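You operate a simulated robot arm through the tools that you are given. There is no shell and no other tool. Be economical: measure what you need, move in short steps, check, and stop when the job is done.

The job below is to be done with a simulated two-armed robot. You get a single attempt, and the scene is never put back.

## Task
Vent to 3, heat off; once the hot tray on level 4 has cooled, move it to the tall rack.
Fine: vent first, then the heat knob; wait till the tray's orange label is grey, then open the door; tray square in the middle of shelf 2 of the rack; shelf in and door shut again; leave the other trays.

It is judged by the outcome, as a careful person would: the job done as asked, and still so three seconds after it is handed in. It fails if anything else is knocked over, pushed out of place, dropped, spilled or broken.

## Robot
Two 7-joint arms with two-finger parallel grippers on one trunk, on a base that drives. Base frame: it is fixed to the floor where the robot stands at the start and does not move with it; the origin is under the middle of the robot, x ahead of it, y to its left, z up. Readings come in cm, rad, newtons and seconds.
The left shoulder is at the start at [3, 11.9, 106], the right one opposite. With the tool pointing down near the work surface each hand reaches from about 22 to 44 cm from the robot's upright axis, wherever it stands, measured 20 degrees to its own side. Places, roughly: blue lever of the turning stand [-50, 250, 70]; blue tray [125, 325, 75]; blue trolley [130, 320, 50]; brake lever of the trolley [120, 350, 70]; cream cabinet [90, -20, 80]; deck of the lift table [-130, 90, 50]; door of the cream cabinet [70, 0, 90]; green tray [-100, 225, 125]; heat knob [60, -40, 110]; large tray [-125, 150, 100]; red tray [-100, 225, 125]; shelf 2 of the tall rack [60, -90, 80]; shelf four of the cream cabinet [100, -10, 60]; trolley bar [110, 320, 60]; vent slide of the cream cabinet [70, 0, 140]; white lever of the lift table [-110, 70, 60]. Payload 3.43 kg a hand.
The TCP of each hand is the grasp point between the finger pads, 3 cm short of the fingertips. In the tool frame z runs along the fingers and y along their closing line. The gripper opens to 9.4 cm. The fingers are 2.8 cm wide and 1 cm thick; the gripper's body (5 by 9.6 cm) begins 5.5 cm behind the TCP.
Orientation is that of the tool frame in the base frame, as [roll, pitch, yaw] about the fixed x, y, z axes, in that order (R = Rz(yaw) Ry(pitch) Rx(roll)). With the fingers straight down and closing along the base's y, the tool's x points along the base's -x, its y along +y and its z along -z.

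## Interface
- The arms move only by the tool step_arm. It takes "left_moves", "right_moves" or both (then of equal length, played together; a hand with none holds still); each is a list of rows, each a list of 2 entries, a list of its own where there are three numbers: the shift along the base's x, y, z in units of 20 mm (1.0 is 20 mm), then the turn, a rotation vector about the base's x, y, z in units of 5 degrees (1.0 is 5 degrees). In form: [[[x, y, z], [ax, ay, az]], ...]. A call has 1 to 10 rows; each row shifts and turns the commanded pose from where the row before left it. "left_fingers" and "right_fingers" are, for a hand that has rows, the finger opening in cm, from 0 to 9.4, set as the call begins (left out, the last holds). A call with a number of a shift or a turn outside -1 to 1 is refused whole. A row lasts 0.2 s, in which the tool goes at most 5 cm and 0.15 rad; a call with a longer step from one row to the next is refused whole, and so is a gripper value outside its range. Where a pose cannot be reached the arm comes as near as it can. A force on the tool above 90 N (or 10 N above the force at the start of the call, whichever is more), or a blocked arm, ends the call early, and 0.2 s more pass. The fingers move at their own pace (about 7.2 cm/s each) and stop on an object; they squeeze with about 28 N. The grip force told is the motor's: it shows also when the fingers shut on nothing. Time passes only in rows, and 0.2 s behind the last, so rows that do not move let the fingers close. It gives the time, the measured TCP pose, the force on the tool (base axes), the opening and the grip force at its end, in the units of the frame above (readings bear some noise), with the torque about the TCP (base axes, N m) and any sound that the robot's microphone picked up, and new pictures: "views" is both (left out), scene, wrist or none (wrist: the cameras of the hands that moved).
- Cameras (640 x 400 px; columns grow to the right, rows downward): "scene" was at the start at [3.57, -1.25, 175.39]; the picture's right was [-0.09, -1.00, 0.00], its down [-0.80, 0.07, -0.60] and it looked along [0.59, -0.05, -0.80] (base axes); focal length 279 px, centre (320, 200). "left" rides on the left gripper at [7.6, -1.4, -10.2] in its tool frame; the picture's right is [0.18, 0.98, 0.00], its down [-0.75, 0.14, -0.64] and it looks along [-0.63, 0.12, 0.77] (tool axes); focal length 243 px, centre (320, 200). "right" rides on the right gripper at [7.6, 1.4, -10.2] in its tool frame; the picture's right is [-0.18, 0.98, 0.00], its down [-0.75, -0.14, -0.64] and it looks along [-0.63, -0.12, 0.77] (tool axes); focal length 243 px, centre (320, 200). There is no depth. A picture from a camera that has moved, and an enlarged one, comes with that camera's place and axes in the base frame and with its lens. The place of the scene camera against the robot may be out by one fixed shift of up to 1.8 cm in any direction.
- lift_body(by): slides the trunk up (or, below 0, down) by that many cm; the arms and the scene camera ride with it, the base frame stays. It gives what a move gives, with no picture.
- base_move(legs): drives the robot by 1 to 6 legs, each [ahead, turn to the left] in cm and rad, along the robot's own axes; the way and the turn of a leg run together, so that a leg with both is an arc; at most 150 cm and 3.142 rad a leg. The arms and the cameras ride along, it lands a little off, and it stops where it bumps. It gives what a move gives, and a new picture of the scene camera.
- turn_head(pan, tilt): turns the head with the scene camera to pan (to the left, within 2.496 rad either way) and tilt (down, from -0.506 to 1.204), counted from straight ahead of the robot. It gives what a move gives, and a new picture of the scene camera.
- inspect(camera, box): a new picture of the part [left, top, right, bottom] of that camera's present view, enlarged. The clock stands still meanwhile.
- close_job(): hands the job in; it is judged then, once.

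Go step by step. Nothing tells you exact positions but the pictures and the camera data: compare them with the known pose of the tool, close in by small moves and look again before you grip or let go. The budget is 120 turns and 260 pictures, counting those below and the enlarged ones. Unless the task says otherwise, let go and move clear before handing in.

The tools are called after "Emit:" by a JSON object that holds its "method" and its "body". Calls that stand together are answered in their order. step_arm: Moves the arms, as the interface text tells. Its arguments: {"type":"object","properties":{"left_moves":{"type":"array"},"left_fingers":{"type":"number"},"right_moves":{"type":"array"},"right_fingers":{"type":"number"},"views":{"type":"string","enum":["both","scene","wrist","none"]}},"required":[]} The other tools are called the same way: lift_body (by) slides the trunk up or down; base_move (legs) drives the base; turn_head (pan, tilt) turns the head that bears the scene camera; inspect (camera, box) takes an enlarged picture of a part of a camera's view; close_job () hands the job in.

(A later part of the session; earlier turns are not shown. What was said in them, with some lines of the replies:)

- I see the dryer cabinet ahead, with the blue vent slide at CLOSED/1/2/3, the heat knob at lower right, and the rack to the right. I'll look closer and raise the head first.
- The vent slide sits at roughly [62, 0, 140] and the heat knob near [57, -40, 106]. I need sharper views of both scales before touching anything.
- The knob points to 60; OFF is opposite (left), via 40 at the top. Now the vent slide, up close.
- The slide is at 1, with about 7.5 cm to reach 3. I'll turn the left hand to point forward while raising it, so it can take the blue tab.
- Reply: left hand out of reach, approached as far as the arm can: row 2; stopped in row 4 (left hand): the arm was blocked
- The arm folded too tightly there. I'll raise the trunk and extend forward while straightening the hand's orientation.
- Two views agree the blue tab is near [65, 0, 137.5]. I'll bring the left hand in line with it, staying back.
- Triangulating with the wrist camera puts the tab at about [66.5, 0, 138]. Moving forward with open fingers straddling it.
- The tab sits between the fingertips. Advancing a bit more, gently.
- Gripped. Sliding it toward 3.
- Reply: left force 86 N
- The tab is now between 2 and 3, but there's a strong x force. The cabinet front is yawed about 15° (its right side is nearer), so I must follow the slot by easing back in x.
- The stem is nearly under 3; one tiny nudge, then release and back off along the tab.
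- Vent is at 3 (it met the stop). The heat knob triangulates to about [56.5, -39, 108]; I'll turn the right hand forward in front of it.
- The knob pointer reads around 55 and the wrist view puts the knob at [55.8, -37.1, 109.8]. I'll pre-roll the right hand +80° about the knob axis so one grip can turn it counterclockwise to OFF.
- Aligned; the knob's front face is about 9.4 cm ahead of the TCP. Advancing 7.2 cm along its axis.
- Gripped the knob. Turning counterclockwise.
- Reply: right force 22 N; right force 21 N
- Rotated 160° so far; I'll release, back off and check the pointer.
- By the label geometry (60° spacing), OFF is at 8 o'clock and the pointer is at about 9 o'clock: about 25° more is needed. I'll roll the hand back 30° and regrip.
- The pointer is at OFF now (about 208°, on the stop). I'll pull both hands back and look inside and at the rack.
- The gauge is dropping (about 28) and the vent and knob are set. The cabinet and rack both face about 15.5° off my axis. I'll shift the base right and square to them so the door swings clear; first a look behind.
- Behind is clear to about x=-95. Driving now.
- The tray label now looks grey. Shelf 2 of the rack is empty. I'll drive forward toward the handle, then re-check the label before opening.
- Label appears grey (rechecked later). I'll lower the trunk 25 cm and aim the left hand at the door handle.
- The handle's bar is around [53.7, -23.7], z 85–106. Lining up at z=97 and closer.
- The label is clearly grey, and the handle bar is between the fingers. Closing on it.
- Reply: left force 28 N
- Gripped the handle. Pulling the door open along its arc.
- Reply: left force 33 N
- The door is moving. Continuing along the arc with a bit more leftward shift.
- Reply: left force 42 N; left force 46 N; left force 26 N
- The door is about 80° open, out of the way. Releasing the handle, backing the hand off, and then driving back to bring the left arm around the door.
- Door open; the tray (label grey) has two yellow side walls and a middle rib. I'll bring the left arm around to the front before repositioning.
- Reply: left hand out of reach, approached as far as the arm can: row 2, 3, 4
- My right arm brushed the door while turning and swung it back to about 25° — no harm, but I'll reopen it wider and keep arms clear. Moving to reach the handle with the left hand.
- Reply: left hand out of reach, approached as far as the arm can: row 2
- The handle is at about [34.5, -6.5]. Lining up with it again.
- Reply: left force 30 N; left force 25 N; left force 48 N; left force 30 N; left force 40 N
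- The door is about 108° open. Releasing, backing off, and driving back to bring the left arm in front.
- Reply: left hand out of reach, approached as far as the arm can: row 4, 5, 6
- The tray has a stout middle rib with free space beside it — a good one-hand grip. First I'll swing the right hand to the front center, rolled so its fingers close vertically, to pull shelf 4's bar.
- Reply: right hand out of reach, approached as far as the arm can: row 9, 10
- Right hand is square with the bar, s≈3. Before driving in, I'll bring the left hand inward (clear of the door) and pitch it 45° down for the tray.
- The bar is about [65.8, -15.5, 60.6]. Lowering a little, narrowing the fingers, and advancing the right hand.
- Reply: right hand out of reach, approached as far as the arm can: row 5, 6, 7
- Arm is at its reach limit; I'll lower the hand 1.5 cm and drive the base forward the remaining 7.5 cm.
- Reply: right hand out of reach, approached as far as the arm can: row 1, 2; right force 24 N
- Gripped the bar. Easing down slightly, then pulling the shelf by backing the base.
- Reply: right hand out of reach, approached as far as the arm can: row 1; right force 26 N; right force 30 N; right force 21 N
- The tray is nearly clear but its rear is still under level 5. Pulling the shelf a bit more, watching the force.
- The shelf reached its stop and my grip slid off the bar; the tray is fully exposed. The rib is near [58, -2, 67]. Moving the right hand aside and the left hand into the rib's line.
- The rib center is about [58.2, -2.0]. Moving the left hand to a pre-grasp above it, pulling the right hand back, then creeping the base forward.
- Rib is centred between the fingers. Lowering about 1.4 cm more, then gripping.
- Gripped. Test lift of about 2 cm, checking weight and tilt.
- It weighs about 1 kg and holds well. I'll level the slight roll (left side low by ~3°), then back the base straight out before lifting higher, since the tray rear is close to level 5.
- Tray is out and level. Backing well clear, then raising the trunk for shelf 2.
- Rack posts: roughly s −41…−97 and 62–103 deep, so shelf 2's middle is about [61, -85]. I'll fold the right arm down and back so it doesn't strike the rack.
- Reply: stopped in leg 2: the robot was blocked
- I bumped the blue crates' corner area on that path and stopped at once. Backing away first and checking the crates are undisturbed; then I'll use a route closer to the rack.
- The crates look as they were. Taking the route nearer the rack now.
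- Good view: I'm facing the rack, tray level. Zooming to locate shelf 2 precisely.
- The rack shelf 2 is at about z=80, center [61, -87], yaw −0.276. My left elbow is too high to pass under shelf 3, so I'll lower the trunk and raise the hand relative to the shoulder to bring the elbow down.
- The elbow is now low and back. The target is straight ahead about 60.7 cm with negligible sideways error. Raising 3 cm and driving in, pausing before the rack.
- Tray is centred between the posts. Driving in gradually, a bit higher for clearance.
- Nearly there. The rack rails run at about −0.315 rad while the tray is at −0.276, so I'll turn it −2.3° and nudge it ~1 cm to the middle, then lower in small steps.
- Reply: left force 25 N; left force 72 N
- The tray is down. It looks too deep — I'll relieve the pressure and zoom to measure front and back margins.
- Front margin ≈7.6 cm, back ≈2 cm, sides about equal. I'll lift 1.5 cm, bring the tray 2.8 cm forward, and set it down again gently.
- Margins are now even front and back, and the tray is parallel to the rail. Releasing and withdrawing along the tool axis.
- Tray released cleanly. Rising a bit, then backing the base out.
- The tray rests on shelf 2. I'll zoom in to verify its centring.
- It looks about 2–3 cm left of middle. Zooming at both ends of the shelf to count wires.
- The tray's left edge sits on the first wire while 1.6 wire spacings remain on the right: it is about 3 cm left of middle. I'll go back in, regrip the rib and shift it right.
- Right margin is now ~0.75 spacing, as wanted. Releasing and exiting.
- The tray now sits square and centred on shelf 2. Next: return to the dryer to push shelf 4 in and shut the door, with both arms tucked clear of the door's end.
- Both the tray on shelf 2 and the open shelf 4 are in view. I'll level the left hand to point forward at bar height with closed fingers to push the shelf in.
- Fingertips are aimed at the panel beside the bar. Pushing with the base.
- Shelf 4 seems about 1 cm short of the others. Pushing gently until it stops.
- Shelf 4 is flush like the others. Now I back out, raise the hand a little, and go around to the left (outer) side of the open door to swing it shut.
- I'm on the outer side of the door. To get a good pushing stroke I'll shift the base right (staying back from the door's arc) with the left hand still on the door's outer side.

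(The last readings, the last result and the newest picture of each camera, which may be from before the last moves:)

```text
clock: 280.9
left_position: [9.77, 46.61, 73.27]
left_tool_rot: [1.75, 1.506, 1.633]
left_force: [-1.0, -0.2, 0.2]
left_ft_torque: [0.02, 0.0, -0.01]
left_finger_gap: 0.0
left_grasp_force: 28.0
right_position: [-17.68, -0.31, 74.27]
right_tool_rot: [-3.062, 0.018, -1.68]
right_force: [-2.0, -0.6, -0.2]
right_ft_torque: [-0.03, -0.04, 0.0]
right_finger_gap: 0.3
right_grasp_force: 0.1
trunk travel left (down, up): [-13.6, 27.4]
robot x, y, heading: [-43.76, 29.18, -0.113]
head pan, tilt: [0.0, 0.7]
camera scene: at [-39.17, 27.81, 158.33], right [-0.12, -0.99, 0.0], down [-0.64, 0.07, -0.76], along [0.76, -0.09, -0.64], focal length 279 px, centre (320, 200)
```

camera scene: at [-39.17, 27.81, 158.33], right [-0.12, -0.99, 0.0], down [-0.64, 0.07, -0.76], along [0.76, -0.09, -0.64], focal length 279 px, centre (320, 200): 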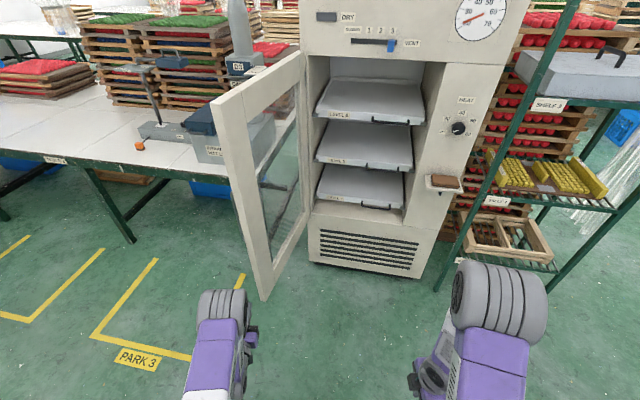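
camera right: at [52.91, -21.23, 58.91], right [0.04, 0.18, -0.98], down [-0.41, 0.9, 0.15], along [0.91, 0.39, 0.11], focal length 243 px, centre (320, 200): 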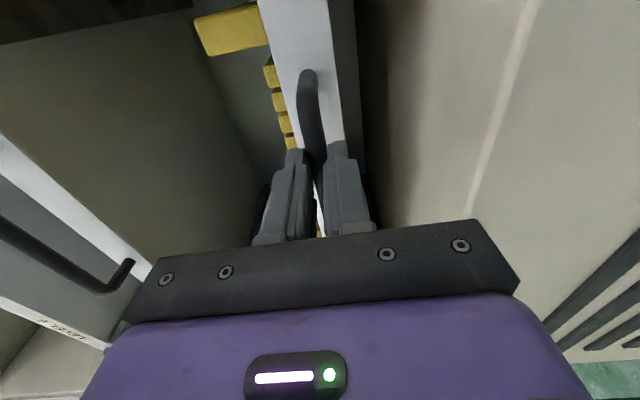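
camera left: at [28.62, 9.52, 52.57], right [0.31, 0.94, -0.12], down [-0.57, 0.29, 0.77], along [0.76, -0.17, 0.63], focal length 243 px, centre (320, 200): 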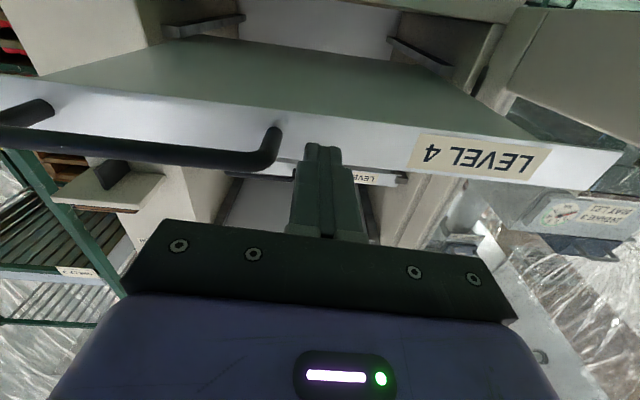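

The door's free edge is at about [35, 48]. Moving the hand left past it, then forward, then pushing right.

Emit:
{"method": "step_arm", "body": {"left_moves": [[[0, 1, 0], [0, 0, 0]], [[0, 1, 0], [0, 0, 0]], [[0, 1, 0], [0, 0, 0]], [[0, 1, 0], [0, 0, 0]], [[0, 1, 0], [0, 0, 0]], [[0, 1, 0], [0, 0, 0]], [[0, 1, 0], [0, 0, 0]], [[0, 1, 0], [0, 0, 0]], [[0, 1, 0], [0, 0, 0]]], "views": "none"}}

Emit:
{"method": "base_move", "body": {"legs": [[29, 0]]}}

Emit:
{"method": "step_arm", "body": {"left_moves": [[[0, -1, 0], [0, 0, 0]], [[0, -1, 0], [0, 0, 0]]], "views": "wrist"}}

```text
clock: 282.9
left_position: [9.77, 64.39, 73.13]
left_tool_rot: [1.749, 1.507, 1.631]
left_force: [-0.1, -0.2, 0.5]
left_ft_torque: [-0.02, -0.03, 0.0]
left_finger_gap: 0.0
left_grasp_force: 28.3
right_position: [-17.67, -0.23, 74.25]
right_tool_rot: [-3.062, 0.018, -1.682]
right_force: [0.3, -0.2, 0.4]
right_ft_torque: [0.01, 0.01, -0.08]
right_finger_gap: 0.3
right_grasp_force: 0.1
trunk travel left (down, up): [-13.6, 27.4]
robot x, y, heading: [-43.9, 28.78, -0.114]
head pan, tilt: [0.0, 0.7]
```

```text
clock: 285.0
left_position: [38.94, 61.29, 73.05]
left_tool_rot: [1.76, 1.508, 1.646]
left_force: [0.6, 0.9, 0.3]
left_ft_torque: [-0.01, 0.0, -0.01]
left_finger_gap: 0.0
left_grasp_force: 27.9
right_position: [11.73, -3.58, 74.23]
right_tool_rot: [-3.063, 0.018, -1.676]
right_force: [0.1, 1.2, 0.2]
right_ft_torque: [0.03, -0.02, 0.01]
right_finger_gap: 0.31
right_grasp_force: 0.0
trunk travel left (down, up): [-13.6, 27.4]
robot x, y, heading: [-14.42, 25.82, -0.11]
head pan, tilt: [0.0, 0.7]
camera scene: at [-9.77, 24.49, 158.32], right [-0.11, -0.99, 0.0], down [-0.64, 0.07, -0.76], along [0.76, -0.08, -0.64], focal length 279 px, centre (320, 200)
```

scene: 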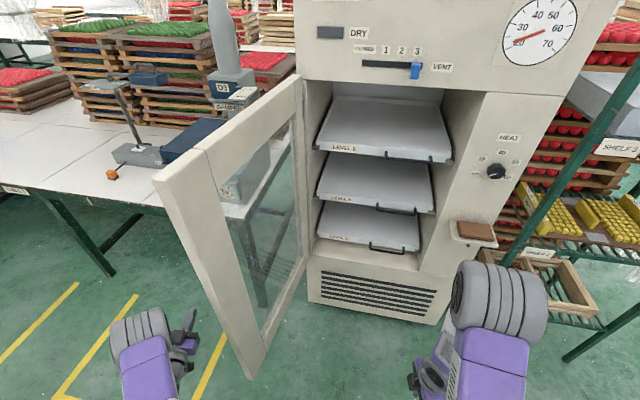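

```text
clock: 285.6
left_position: [39.02, 57.35, 73.37]
left_tool_rot: [1.744, 1.505, 1.631]
left_force: [0.3, 0.7, -0.1]
left_ft_torque: [-0.01, -0.01, 0.01]
left_finger_gap: 0.02
left_grasp_force: 28.0
right_position: [11.63, -3.55, 74.18]
right_tool_rot: [-3.062, 0.017, -1.674]
right_force: [-0.1, 0.3, 0.2]
right_ft_torque: [0.0, -0.02, -0.03]
right_finger_gap: 0.28
right_grasp_force: 0.1
trunk travel left (down, up): [-13.6, 27.4]
robot x, y, heading: [-14.27, 25.8, -0.106]
head pan, tilt: [0.0, 0.7]
camera left: at [28.76, 57.6, 65.75], right [0.11, 0.99, -0.12], down [-0.62, 0.16, 0.77], along [0.78, -0.01, 0.63], focal length 243 px, centre (320, 200)
```

left: 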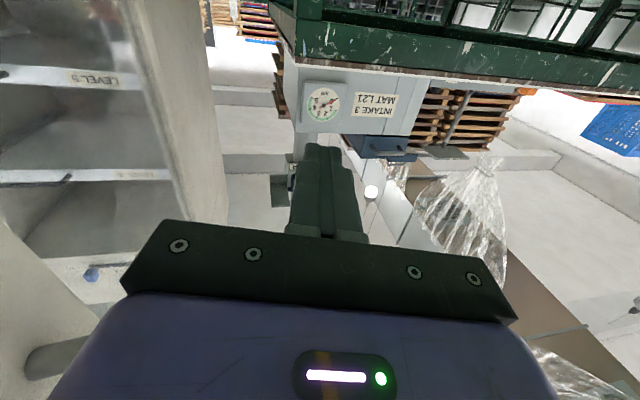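

Emit:
{"method": "step_arm", "body": {"left_moves": [[[0, -1, 0], [0, 0, 0]], [[0, -1, 0], [0, 0, 0]], [[0, -1, 0], [0, 0, 0]], [[0, -1, 0], [0, 0, 0]], [[0, -1, 0], [0, 0, 0]], [[-0.1, -1, 0], [0, 0, 0]], [[-0.2, -1, 0], [0, 0, 0]], [[-0.3, -1, 0], [0, 0, 0]], [[-0.3, -1, 0], [0, 0, 0]], [[-0.3, -1, 0], [0, 0, 0]]], "views": "scene"}}

```text
clock: 287.8
left_position: [36.56, 37.38, 73.36]
left_tool_rot: [1.751, 1.506, 1.634]
left_force: [-0.1, 0.0, -0.6]
left_ft_torque: [0.0, -0.02, 0.04]
left_finger_gap: 0.02
left_grasp_force: 28.0
right_position: [11.73, -3.47, 74.27]
right_tool_rot: [-3.061, 0.018, -1.678]
right_force: [0.9, 0.0, -0.2]
right_ft_torque: [-0.02, 0.03, 0.0]
right_finger_gap: 0.34
right_grasp_force: 0.0
trunk travel left (down, up): [-13.6, 27.4]
robot x, y, heading: [-14.59, 25.77, -0.111]
head pan, tilt: [0.0, 0.7]
camera scene: at [-9.86, 24.46, 158.33], right [-0.11, -0.99, 0.0], down [-0.64, 0.07, -0.76], along [0.76, -0.08, -0.64], focal length 279 px, centre (320, 200)
```

scene: 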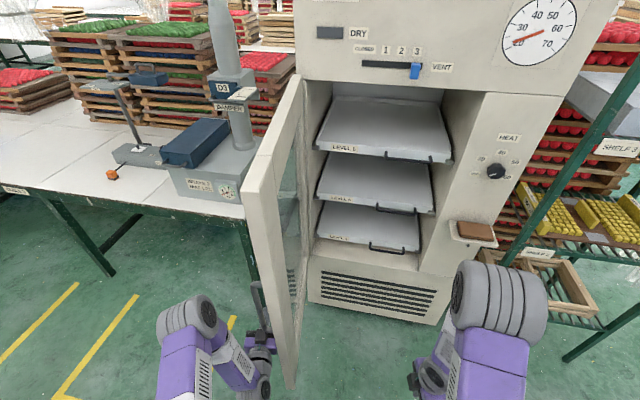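

Emit:
{"method": "step_arm", "body": {"left_moves": [[[-0.3, -1, 0], [0, 0, 0]], [[-0.3, -1, 0], [0, 0, 0]], [[-0.3, -1, 0], [0, 0, 0]], [[-0.3, -1, 0], [0, 0, 0]], [[-0.2, -1, 0], [0, 0, 0]], [[-0.2, -1, 0], [0, 0, 0]], [[-0.1, -1, 0], [0, 0, 0]], [[0, -1, 0], [0, 0, 0]], [[0, -1, 0], [0, 0, 0]], [[0, -1, 0], [0, 0, 0]]], "views": "scene"}}

```text
clock: 290.0
left_position: [33.35, 17.38, 73.04]
left_tool_rot: [1.758, 1.506, 1.645]
left_force: [-0.4, -0.2, -0.5]
left_ft_torque: [-0.02, 0.0, -0.03]
left_finger_gap: 0.01
left_grasp_force: 27.7
right_position: [11.67, -3.48, 74.26]
right_tool_rot: [-3.061, 0.019, -1.678]
right_force: [0.7, 0.5, -0.8]
right_ft_torque: [0.02, 0.0, 0.0]
right_finger_gap: 0.31
right_grasp_force: 0.0
trunk travel left (down, up): [-13.6, 27.4]
robot x, y, heading: [-14.39, 25.38, -0.111]
head pan, tilt: [0.0, 0.7]
camera scene: at [-9.86, 24.46, 158.33], right [-0.11, -0.99, 0.0], down [-0.64, 0.07, -0.76], along [0.76, -0.08, -0.64], focal length 279 px, centre (320, 200)
```

scene: 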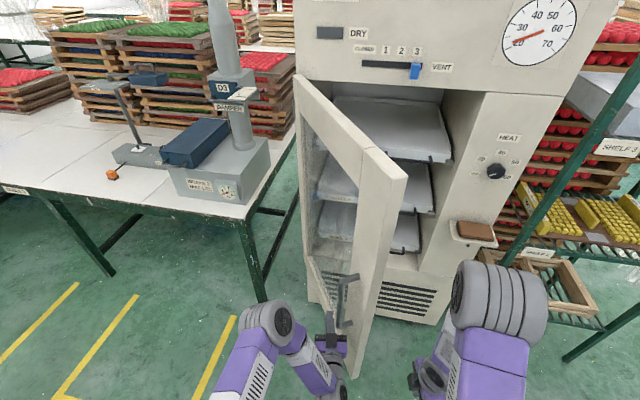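

Door is swinging shut smoothly. Continuing with a base arc to the right.

Emit:
{"method": "base_move", "body": {"legs": [[8, -0.4]]}}

```text
clock: 291.6
left_position: [34.11, -2.95, 72.91]
left_tool_rot: [1.753, 1.505, 1.245]
left_force: [0.3, -0.4, -0.1]
left_ft_torque: [0.0, 0.02, -0.01]
left_finger_gap: 0.02
left_grasp_force: 27.8
right_position: [6.12, -13.75, 74.26]
right_tool_rot: [-3.062, 0.016, -2.07]
right_force: [0.3, 0.2, -0.6]
right_ft_torque: [0.02, 0.06, 0.03]
right_finger_gap: 0.33
right_grasp_force: 0.0
trunk travel left (down, up): [-13.6, 27.4]
robot x, y, heading: [-6.5, 23.03, -0.505]
head pan, tilt: [0.0, 0.7]
camera scene: at [-2.79, 19.94, 158.32], right [-0.48, -0.87, 0.0], down [-0.56, 0.31, -0.76], along [0.67, -0.37, -0.64], focal length 279 px, centre (320, 200)
```

scene: 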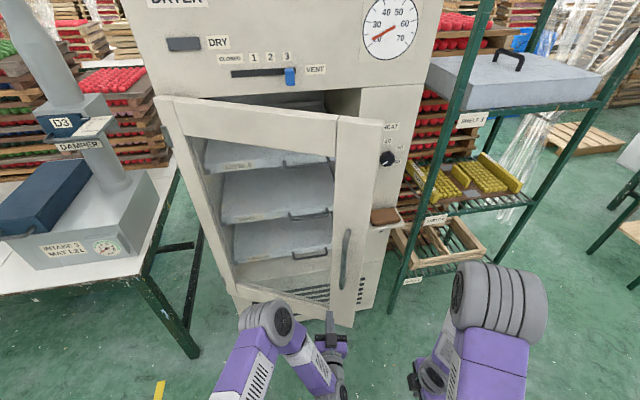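

Nearly shut. I'll shift the fingertips onto the solid stile (below the handle), then push forward.

Emit:
{"method": "step_arm", "body": {"left_moves": [[[-0.6, 0.3, 0], [0, 0, 0]], [[-0.3, -0.7, 0], [0, 0, 0]], [[-0.3, -0.7, 0], [0, 0, 0]], [[-0.3, -0.7, 0], [0, 0, 0]], [[-0.2, -0.5, 0], [0, 0, 0]]], "views": "both"}}

```text
clock: 292.8
left_position: [30.64, -7.5, 72.92]
left_tool_rot: [1.754, 1.508, 1.245]
left_force: [-0.2, -0.8, -0.5]
left_ft_torque: [0.02, 0.01, -0.03]
left_finger_gap: 0.0
left_grasp_force: 28.1
right_position: [6.23, -13.72, 74.2]
right_tool_rot: [-3.061, 0.018, -2.073]
right_force: [-0.8, -0.1, 0.5]
right_ft_torque: [-0.03, 0.0, 0.04]
right_finger_gap: 0.34
right_grasp_force: 0.0
trunk travel left (down, up): [-13.6, 27.4]
robot x, y, heading: [-6.88, 23.12, -0.504]
head pan, tilt: [0.0, 0.7]
camera scene: at [-2.82, 19.97, 158.33], right [-0.48, -0.87, 0.0], down [-0.56, 0.31, -0.76], along [0.67, -0.37, -0.64], focal length 279 px, centre (320, 200)
camera left: at [21.0, -3.3, 65.32], right [0.48, 0.87, -0.12], down [-0.51, 0.39, 0.77], along [0.71, -0.31, 0.63], focal length 243 px, centre (320, 200)
```

scene: 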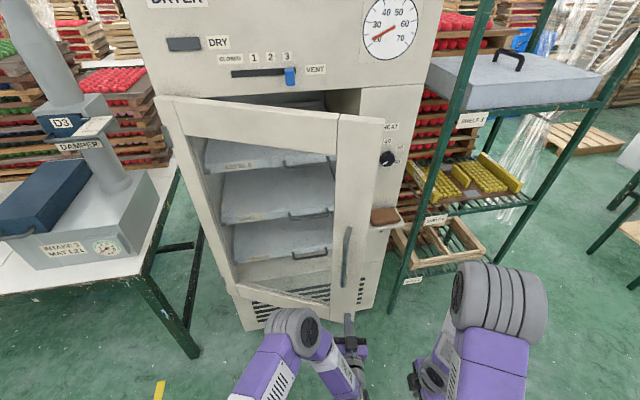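
left: 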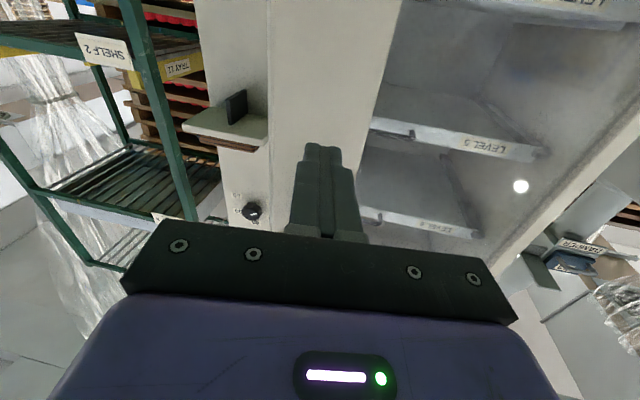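

Emit:
{"method": "base_move", "body": {"legs": [[18, -0.1]]}}

Emit:
{"method": "base_move", "body": {"legs": [[6, 0]]}}

```text
clock: 294.3
left_position: [42.74, -20.8, 72.79]
left_tool_rot: [1.762, 1.506, 1.152]
left_force: [-0.3, 0.1, -0.2]
left_ft_torque: [0.0, 0.02, 0.02]
left_finger_gap: 0.0
left_grasp_force: 27.9
right_position: [17.82, -24.44, 74.18]
right_tool_rot: [-3.063, 0.019, -2.174]
right_force: [0.6, -0.5, -0.4]
right_ft_torque: [-0.02, 0.02, -0.02]
right_finger_gap: 0.3
right_grasp_force: 0.0
trunk travel left (down, up): [-13.6, 27.4]
robot x, y, heading: [8.8, 13.59, -0.608]
head pan, tilt: [0.0, 0.7]
camera scene: at [12.32, 9.89, 158.32], right [-0.57, -0.82, 0.0], down [-0.53, 0.37, -0.76], along [0.63, -0.44, -0.64], focal length 279 px, centre (320, 200)
```

scene: 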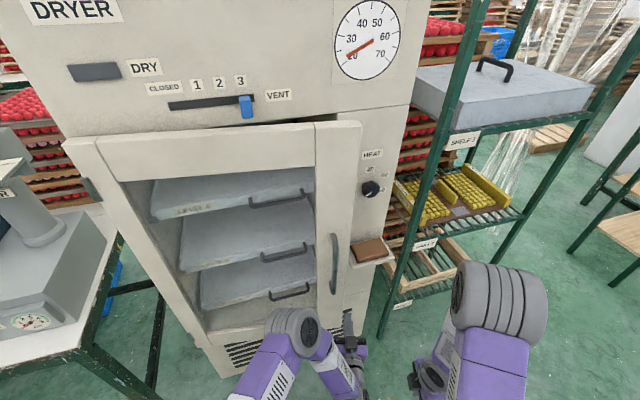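

```text
clock: 295.2
left_position: [47.56, -23.94, 72.9]
left_tool_rot: [1.766, 1.505, 1.156]
left_force: [0.1, -0.3, 0.0]
left_ft_torque: [0.0, 0.02, 0.02]
left_finger_gap: 0.0
left_grasp_force: 27.3
right_position: [22.52, -27.83, 74.22]
right_tool_rot: [-3.063, 0.019, -2.172]
right_force: [-0.4, 0.9, -0.7]
right_ft_torque: [0.02, 0.0, -0.02]
right_finger_gap: 0.3
right_grasp_force: 0.1
trunk travel left (down, up): [-13.6, 27.4]
robot x, y, heading: [13.19, 9.98, -0.606]
head pan, tilt: [0.0, 0.7]
camera scene: at [17.18, 6.53, 158.32], right [-0.57, -0.82, 0.0], down [-0.53, 0.37, -0.76], along [0.63, -0.44, -0.64], focal length 279 px, centre (320, 200)
```

scene: 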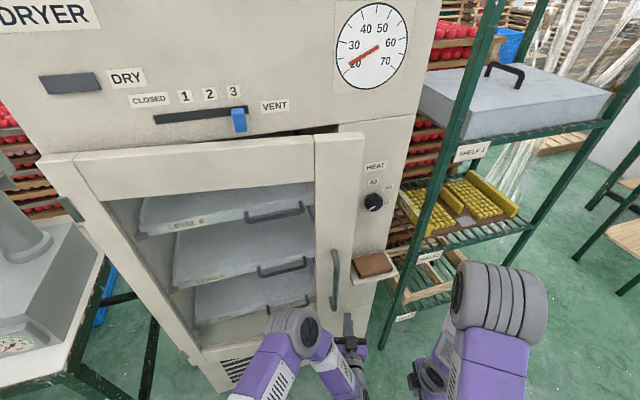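

Emit:
{"method": "step_arm", "body": {"left_moves": [[[0.6, -0.15, 0], [0, 0, 0]], [[0.6, -0.15, 0], [0, 0, 0]], [[0.6, -0.15, 0], [0, 0, 0]], [[0.6, -0.15, 0], [0, 0, 0]], [[0.6, -0.15, 0], [0, 0, 0]], [[0.6, -0.15, 0], [0, 0, 0]]], "views": "scene"}}

```text
clock: 296.6
left_position: [54.65, -25.92, 72.8]
left_tool_rot: [1.758, 1.506, 1.146]
left_force: [0.6, 0.6, 0.1]
left_ft_torque: [0.02, 0.02, 0.01]
left_finger_gap: 0.0
left_grasp_force: 27.7
right_position: [22.62, -27.71, 74.26]
right_tool_rot: [-3.062, 0.017, -2.172]
right_force: [0.3, -0.5, -0.1]
right_ft_torque: [0.0, 0.01, 0.02]
right_finger_gap: 0.31
right_grasp_force: 0.0
trunk travel left (down, up): [-13.6, 27.4]
robot x, y, heading: [13.45, 10.76, -0.604]
head pan, tilt: [0.0, 0.7]
camera scene: at [17.08, 6.61, 158.33], right [-0.57, -0.82, 0.0], down [-0.53, 0.37, -0.76], along [0.63, -0.44, -0.64], focal length 279 px, centre (320, 200)
```

scene: 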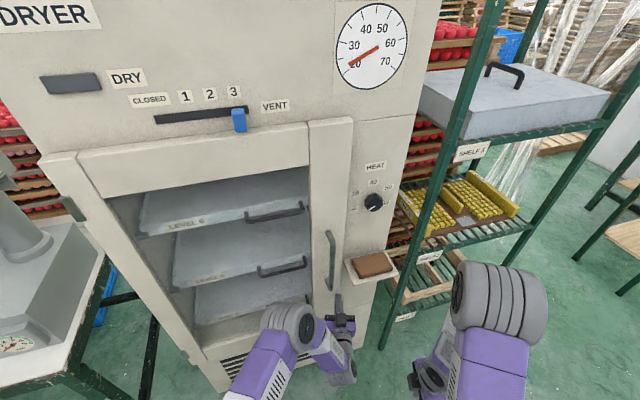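

Emit:
{"method": "step_arm", "body": {"left_moves": [[[0.25, -0.07, 0], [0, 0, 0]], [[0.25, -0.07, 0], [0, 0, 0]], [[0.25, -0.07, 0], [0, 0, 0]], [[0.25, -0.07, 0], [0, 0, 0]]], "views": "scene"}}

Emit:
{"method": "inspect", "body": {"camera": "scene", "box": [230, 90, 410, 330]}}

```text
clock: 297.6
left_position: [55.57, -25.95, 72.95]
left_tool_rot: [1.842, 1.504, 1.22]
left_force: [-71.4, 44.2, 13.5]
left_ft_torque: [-0.16, -0.3, 0.67]
left_finger_gap: 0.0
left_grasp_force: 28.1
right_position: [22.06, -27.42, 74.47]
right_tool_rot: [-3.055, 0.019, -2.173]
right_force: [1.0, -0.3, -0.2]
right_ft_torque: [0.0, -0.04, -0.01]
right_finger_gap: 0.31
right_grasp_force: 0.1
trunk travel left (down, up): [-13.6, 27.4]
robot x, y, heading: [13.44, 10.33, -0.607]
head pan, tilt: [0.0, 0.7]
camera scene: at [16.07, 7.25, 158.38], right [-0.57, -0.82, 0.0], down [-0.52, 0.36, -0.77], along [0.63, -0.44, -0.64], focal length 279 px, centre (320, 200)
```

scene: 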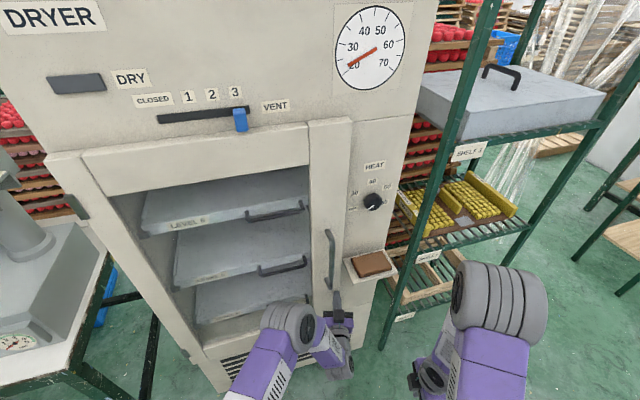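

```text
1.67 times, centred on (320, 210) of scene
camera zoom: at [16.07, 7.25, 158.38], right [-0.57, -0.82, 0.0], down [-0.52, 0.36, -0.77], along [0.63, -0.44, -0.64], focal length 464 px, centre (320, 183)
5 turns are left
```

zoom: 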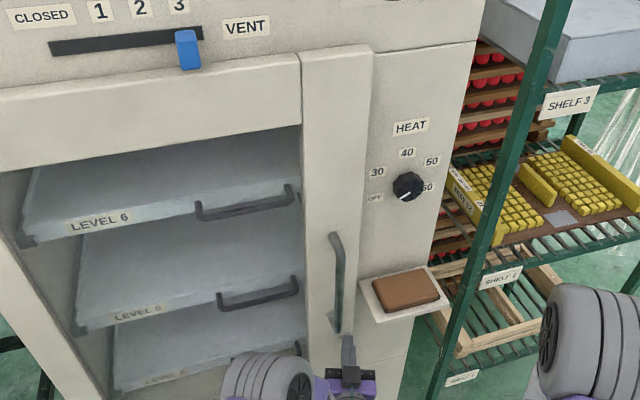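

The door is hard against its stop (71 N), so it is shut; vent at 3, heat OFF, shelf in, tray on shelf 2. I have 5 turns left: backing off now.

Emit:
{"method": "step_arm", "body": {"left_moves": [[[-0.5, 0.15, 0], [0, 0, 0]], [[-0.8, 0.3, 0], [0, 0, 0]], [[-0.8, 0.3, 0], [0, 0, 0]]], "views": "none"}}

Emit:
{"method": "base_move", "body": {"legs": [[-25, 0]]}}

Emit:
{"method": "inspect", "body": {"camera": "scene", "box": [150, 40, 500, 300]}}

```text
clock: 298.4
left_position: [52.65, -24.92, 73.0]
left_tool_rot: [1.725, 1.506, 1.12]
left_force: [-0.5, 0.3, 0.4]
left_ft_torque: [0.01, 0.02, -0.03]
left_finger_gap: 0.0
left_grasp_force: 28.2
right_position: [22.54, -27.82, 74.27]
right_tool_rot: [-3.063, 0.019, -2.174]
right_force: [0.1, 0.3, 0.2]
right_ft_torque: [-0.02, -0.01, 0.0]
right_finger_gap: 0.29
right_grasp_force: 0.0
trunk travel left (down, up): [-13.6, 27.4]
robot x, y, heading: [13.29, 10.1, -0.602]
head pan, tilt: [0.0, 0.7]
```

```text
clock: 300.3
left_position: [31.34, -10.19, 72.91]
left_tool_rot: [1.741, 1.506, 1.133]
left_force: [-0.4, 0.3, 0.9]
left_ft_torque: [0.02, 0.0, 0.0]
left_finger_gap: 0.0
left_grasp_force: 28.9
right_position: [1.42, -13.16, 74.28]
right_tool_rot: [-3.06, 0.019, -2.171]
right_force: [0.4, -0.1, 0.1]
right_ft_torque: [-0.05, -0.01, 0.01]
right_finger_gap: 0.3
right_grasp_force: 0.1
trunk travel left (down, up): [-13.6, 27.4]
robot x, y, heading: [-7.7, 25.19, -0.607]
head pan, tilt: [0.0, 0.7]
camera scene: at [-4.11, 21.31, 158.33], right [-0.57, -0.82, 0.0], down [-0.53, 0.37, -0.77], along [0.63, -0.44, -0.64], focal length 279 px, centre (320, 200)
```

scene: 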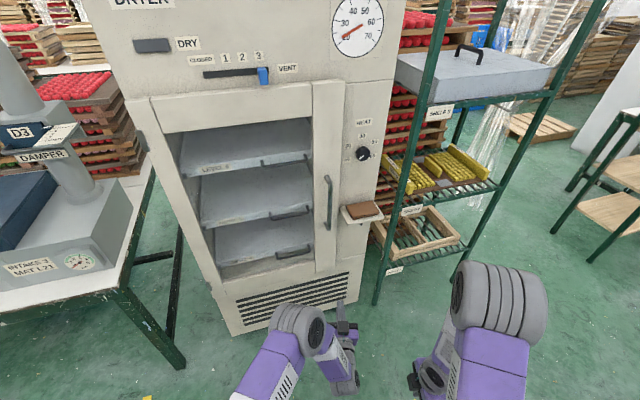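

```text
1.54 times, centred on (325, 170) of scene
camera zoom: at [-4.11, 21.31, 158.33], right [-0.57, -0.82, 0.0], down [-0.53, 0.37, -0.77], along [0.63, -0.44, -0.64], focal length 429 px, centre (312, 246)
4 turns are left
```

zoom: 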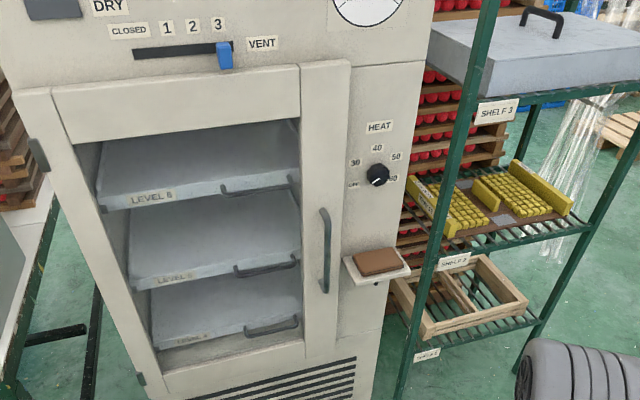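

Everything is as asked: door shut, shelf 4 in, vent 3, heat OFF, tray square on shelf 2, hands clear. Handing in.

Emit:
{"method": "close_job", "body": {}}

```text
The job is handed in.
```

The job is handed in. The vent is at 3 and the heat knob is at OFF. I opened the door only after the tray's label had turned grey. The cooled tray from level 4 sits square in the middle of shelf 2 of the tall rack, shelf 4 is back in, the door is shut, and I left the other trays alone.

Two contacts happened along the way:
- **Blue crates:** while carrying the tray I drove into the stack of blue crates behind the robot, and the base stopped at once. They looked unmoved afterwards, but I could only judge that to within about 3 cm.
- **Cabinet door:** my right arm brushed the open door and swung it most of the way back. I saw no damage and reopened it.
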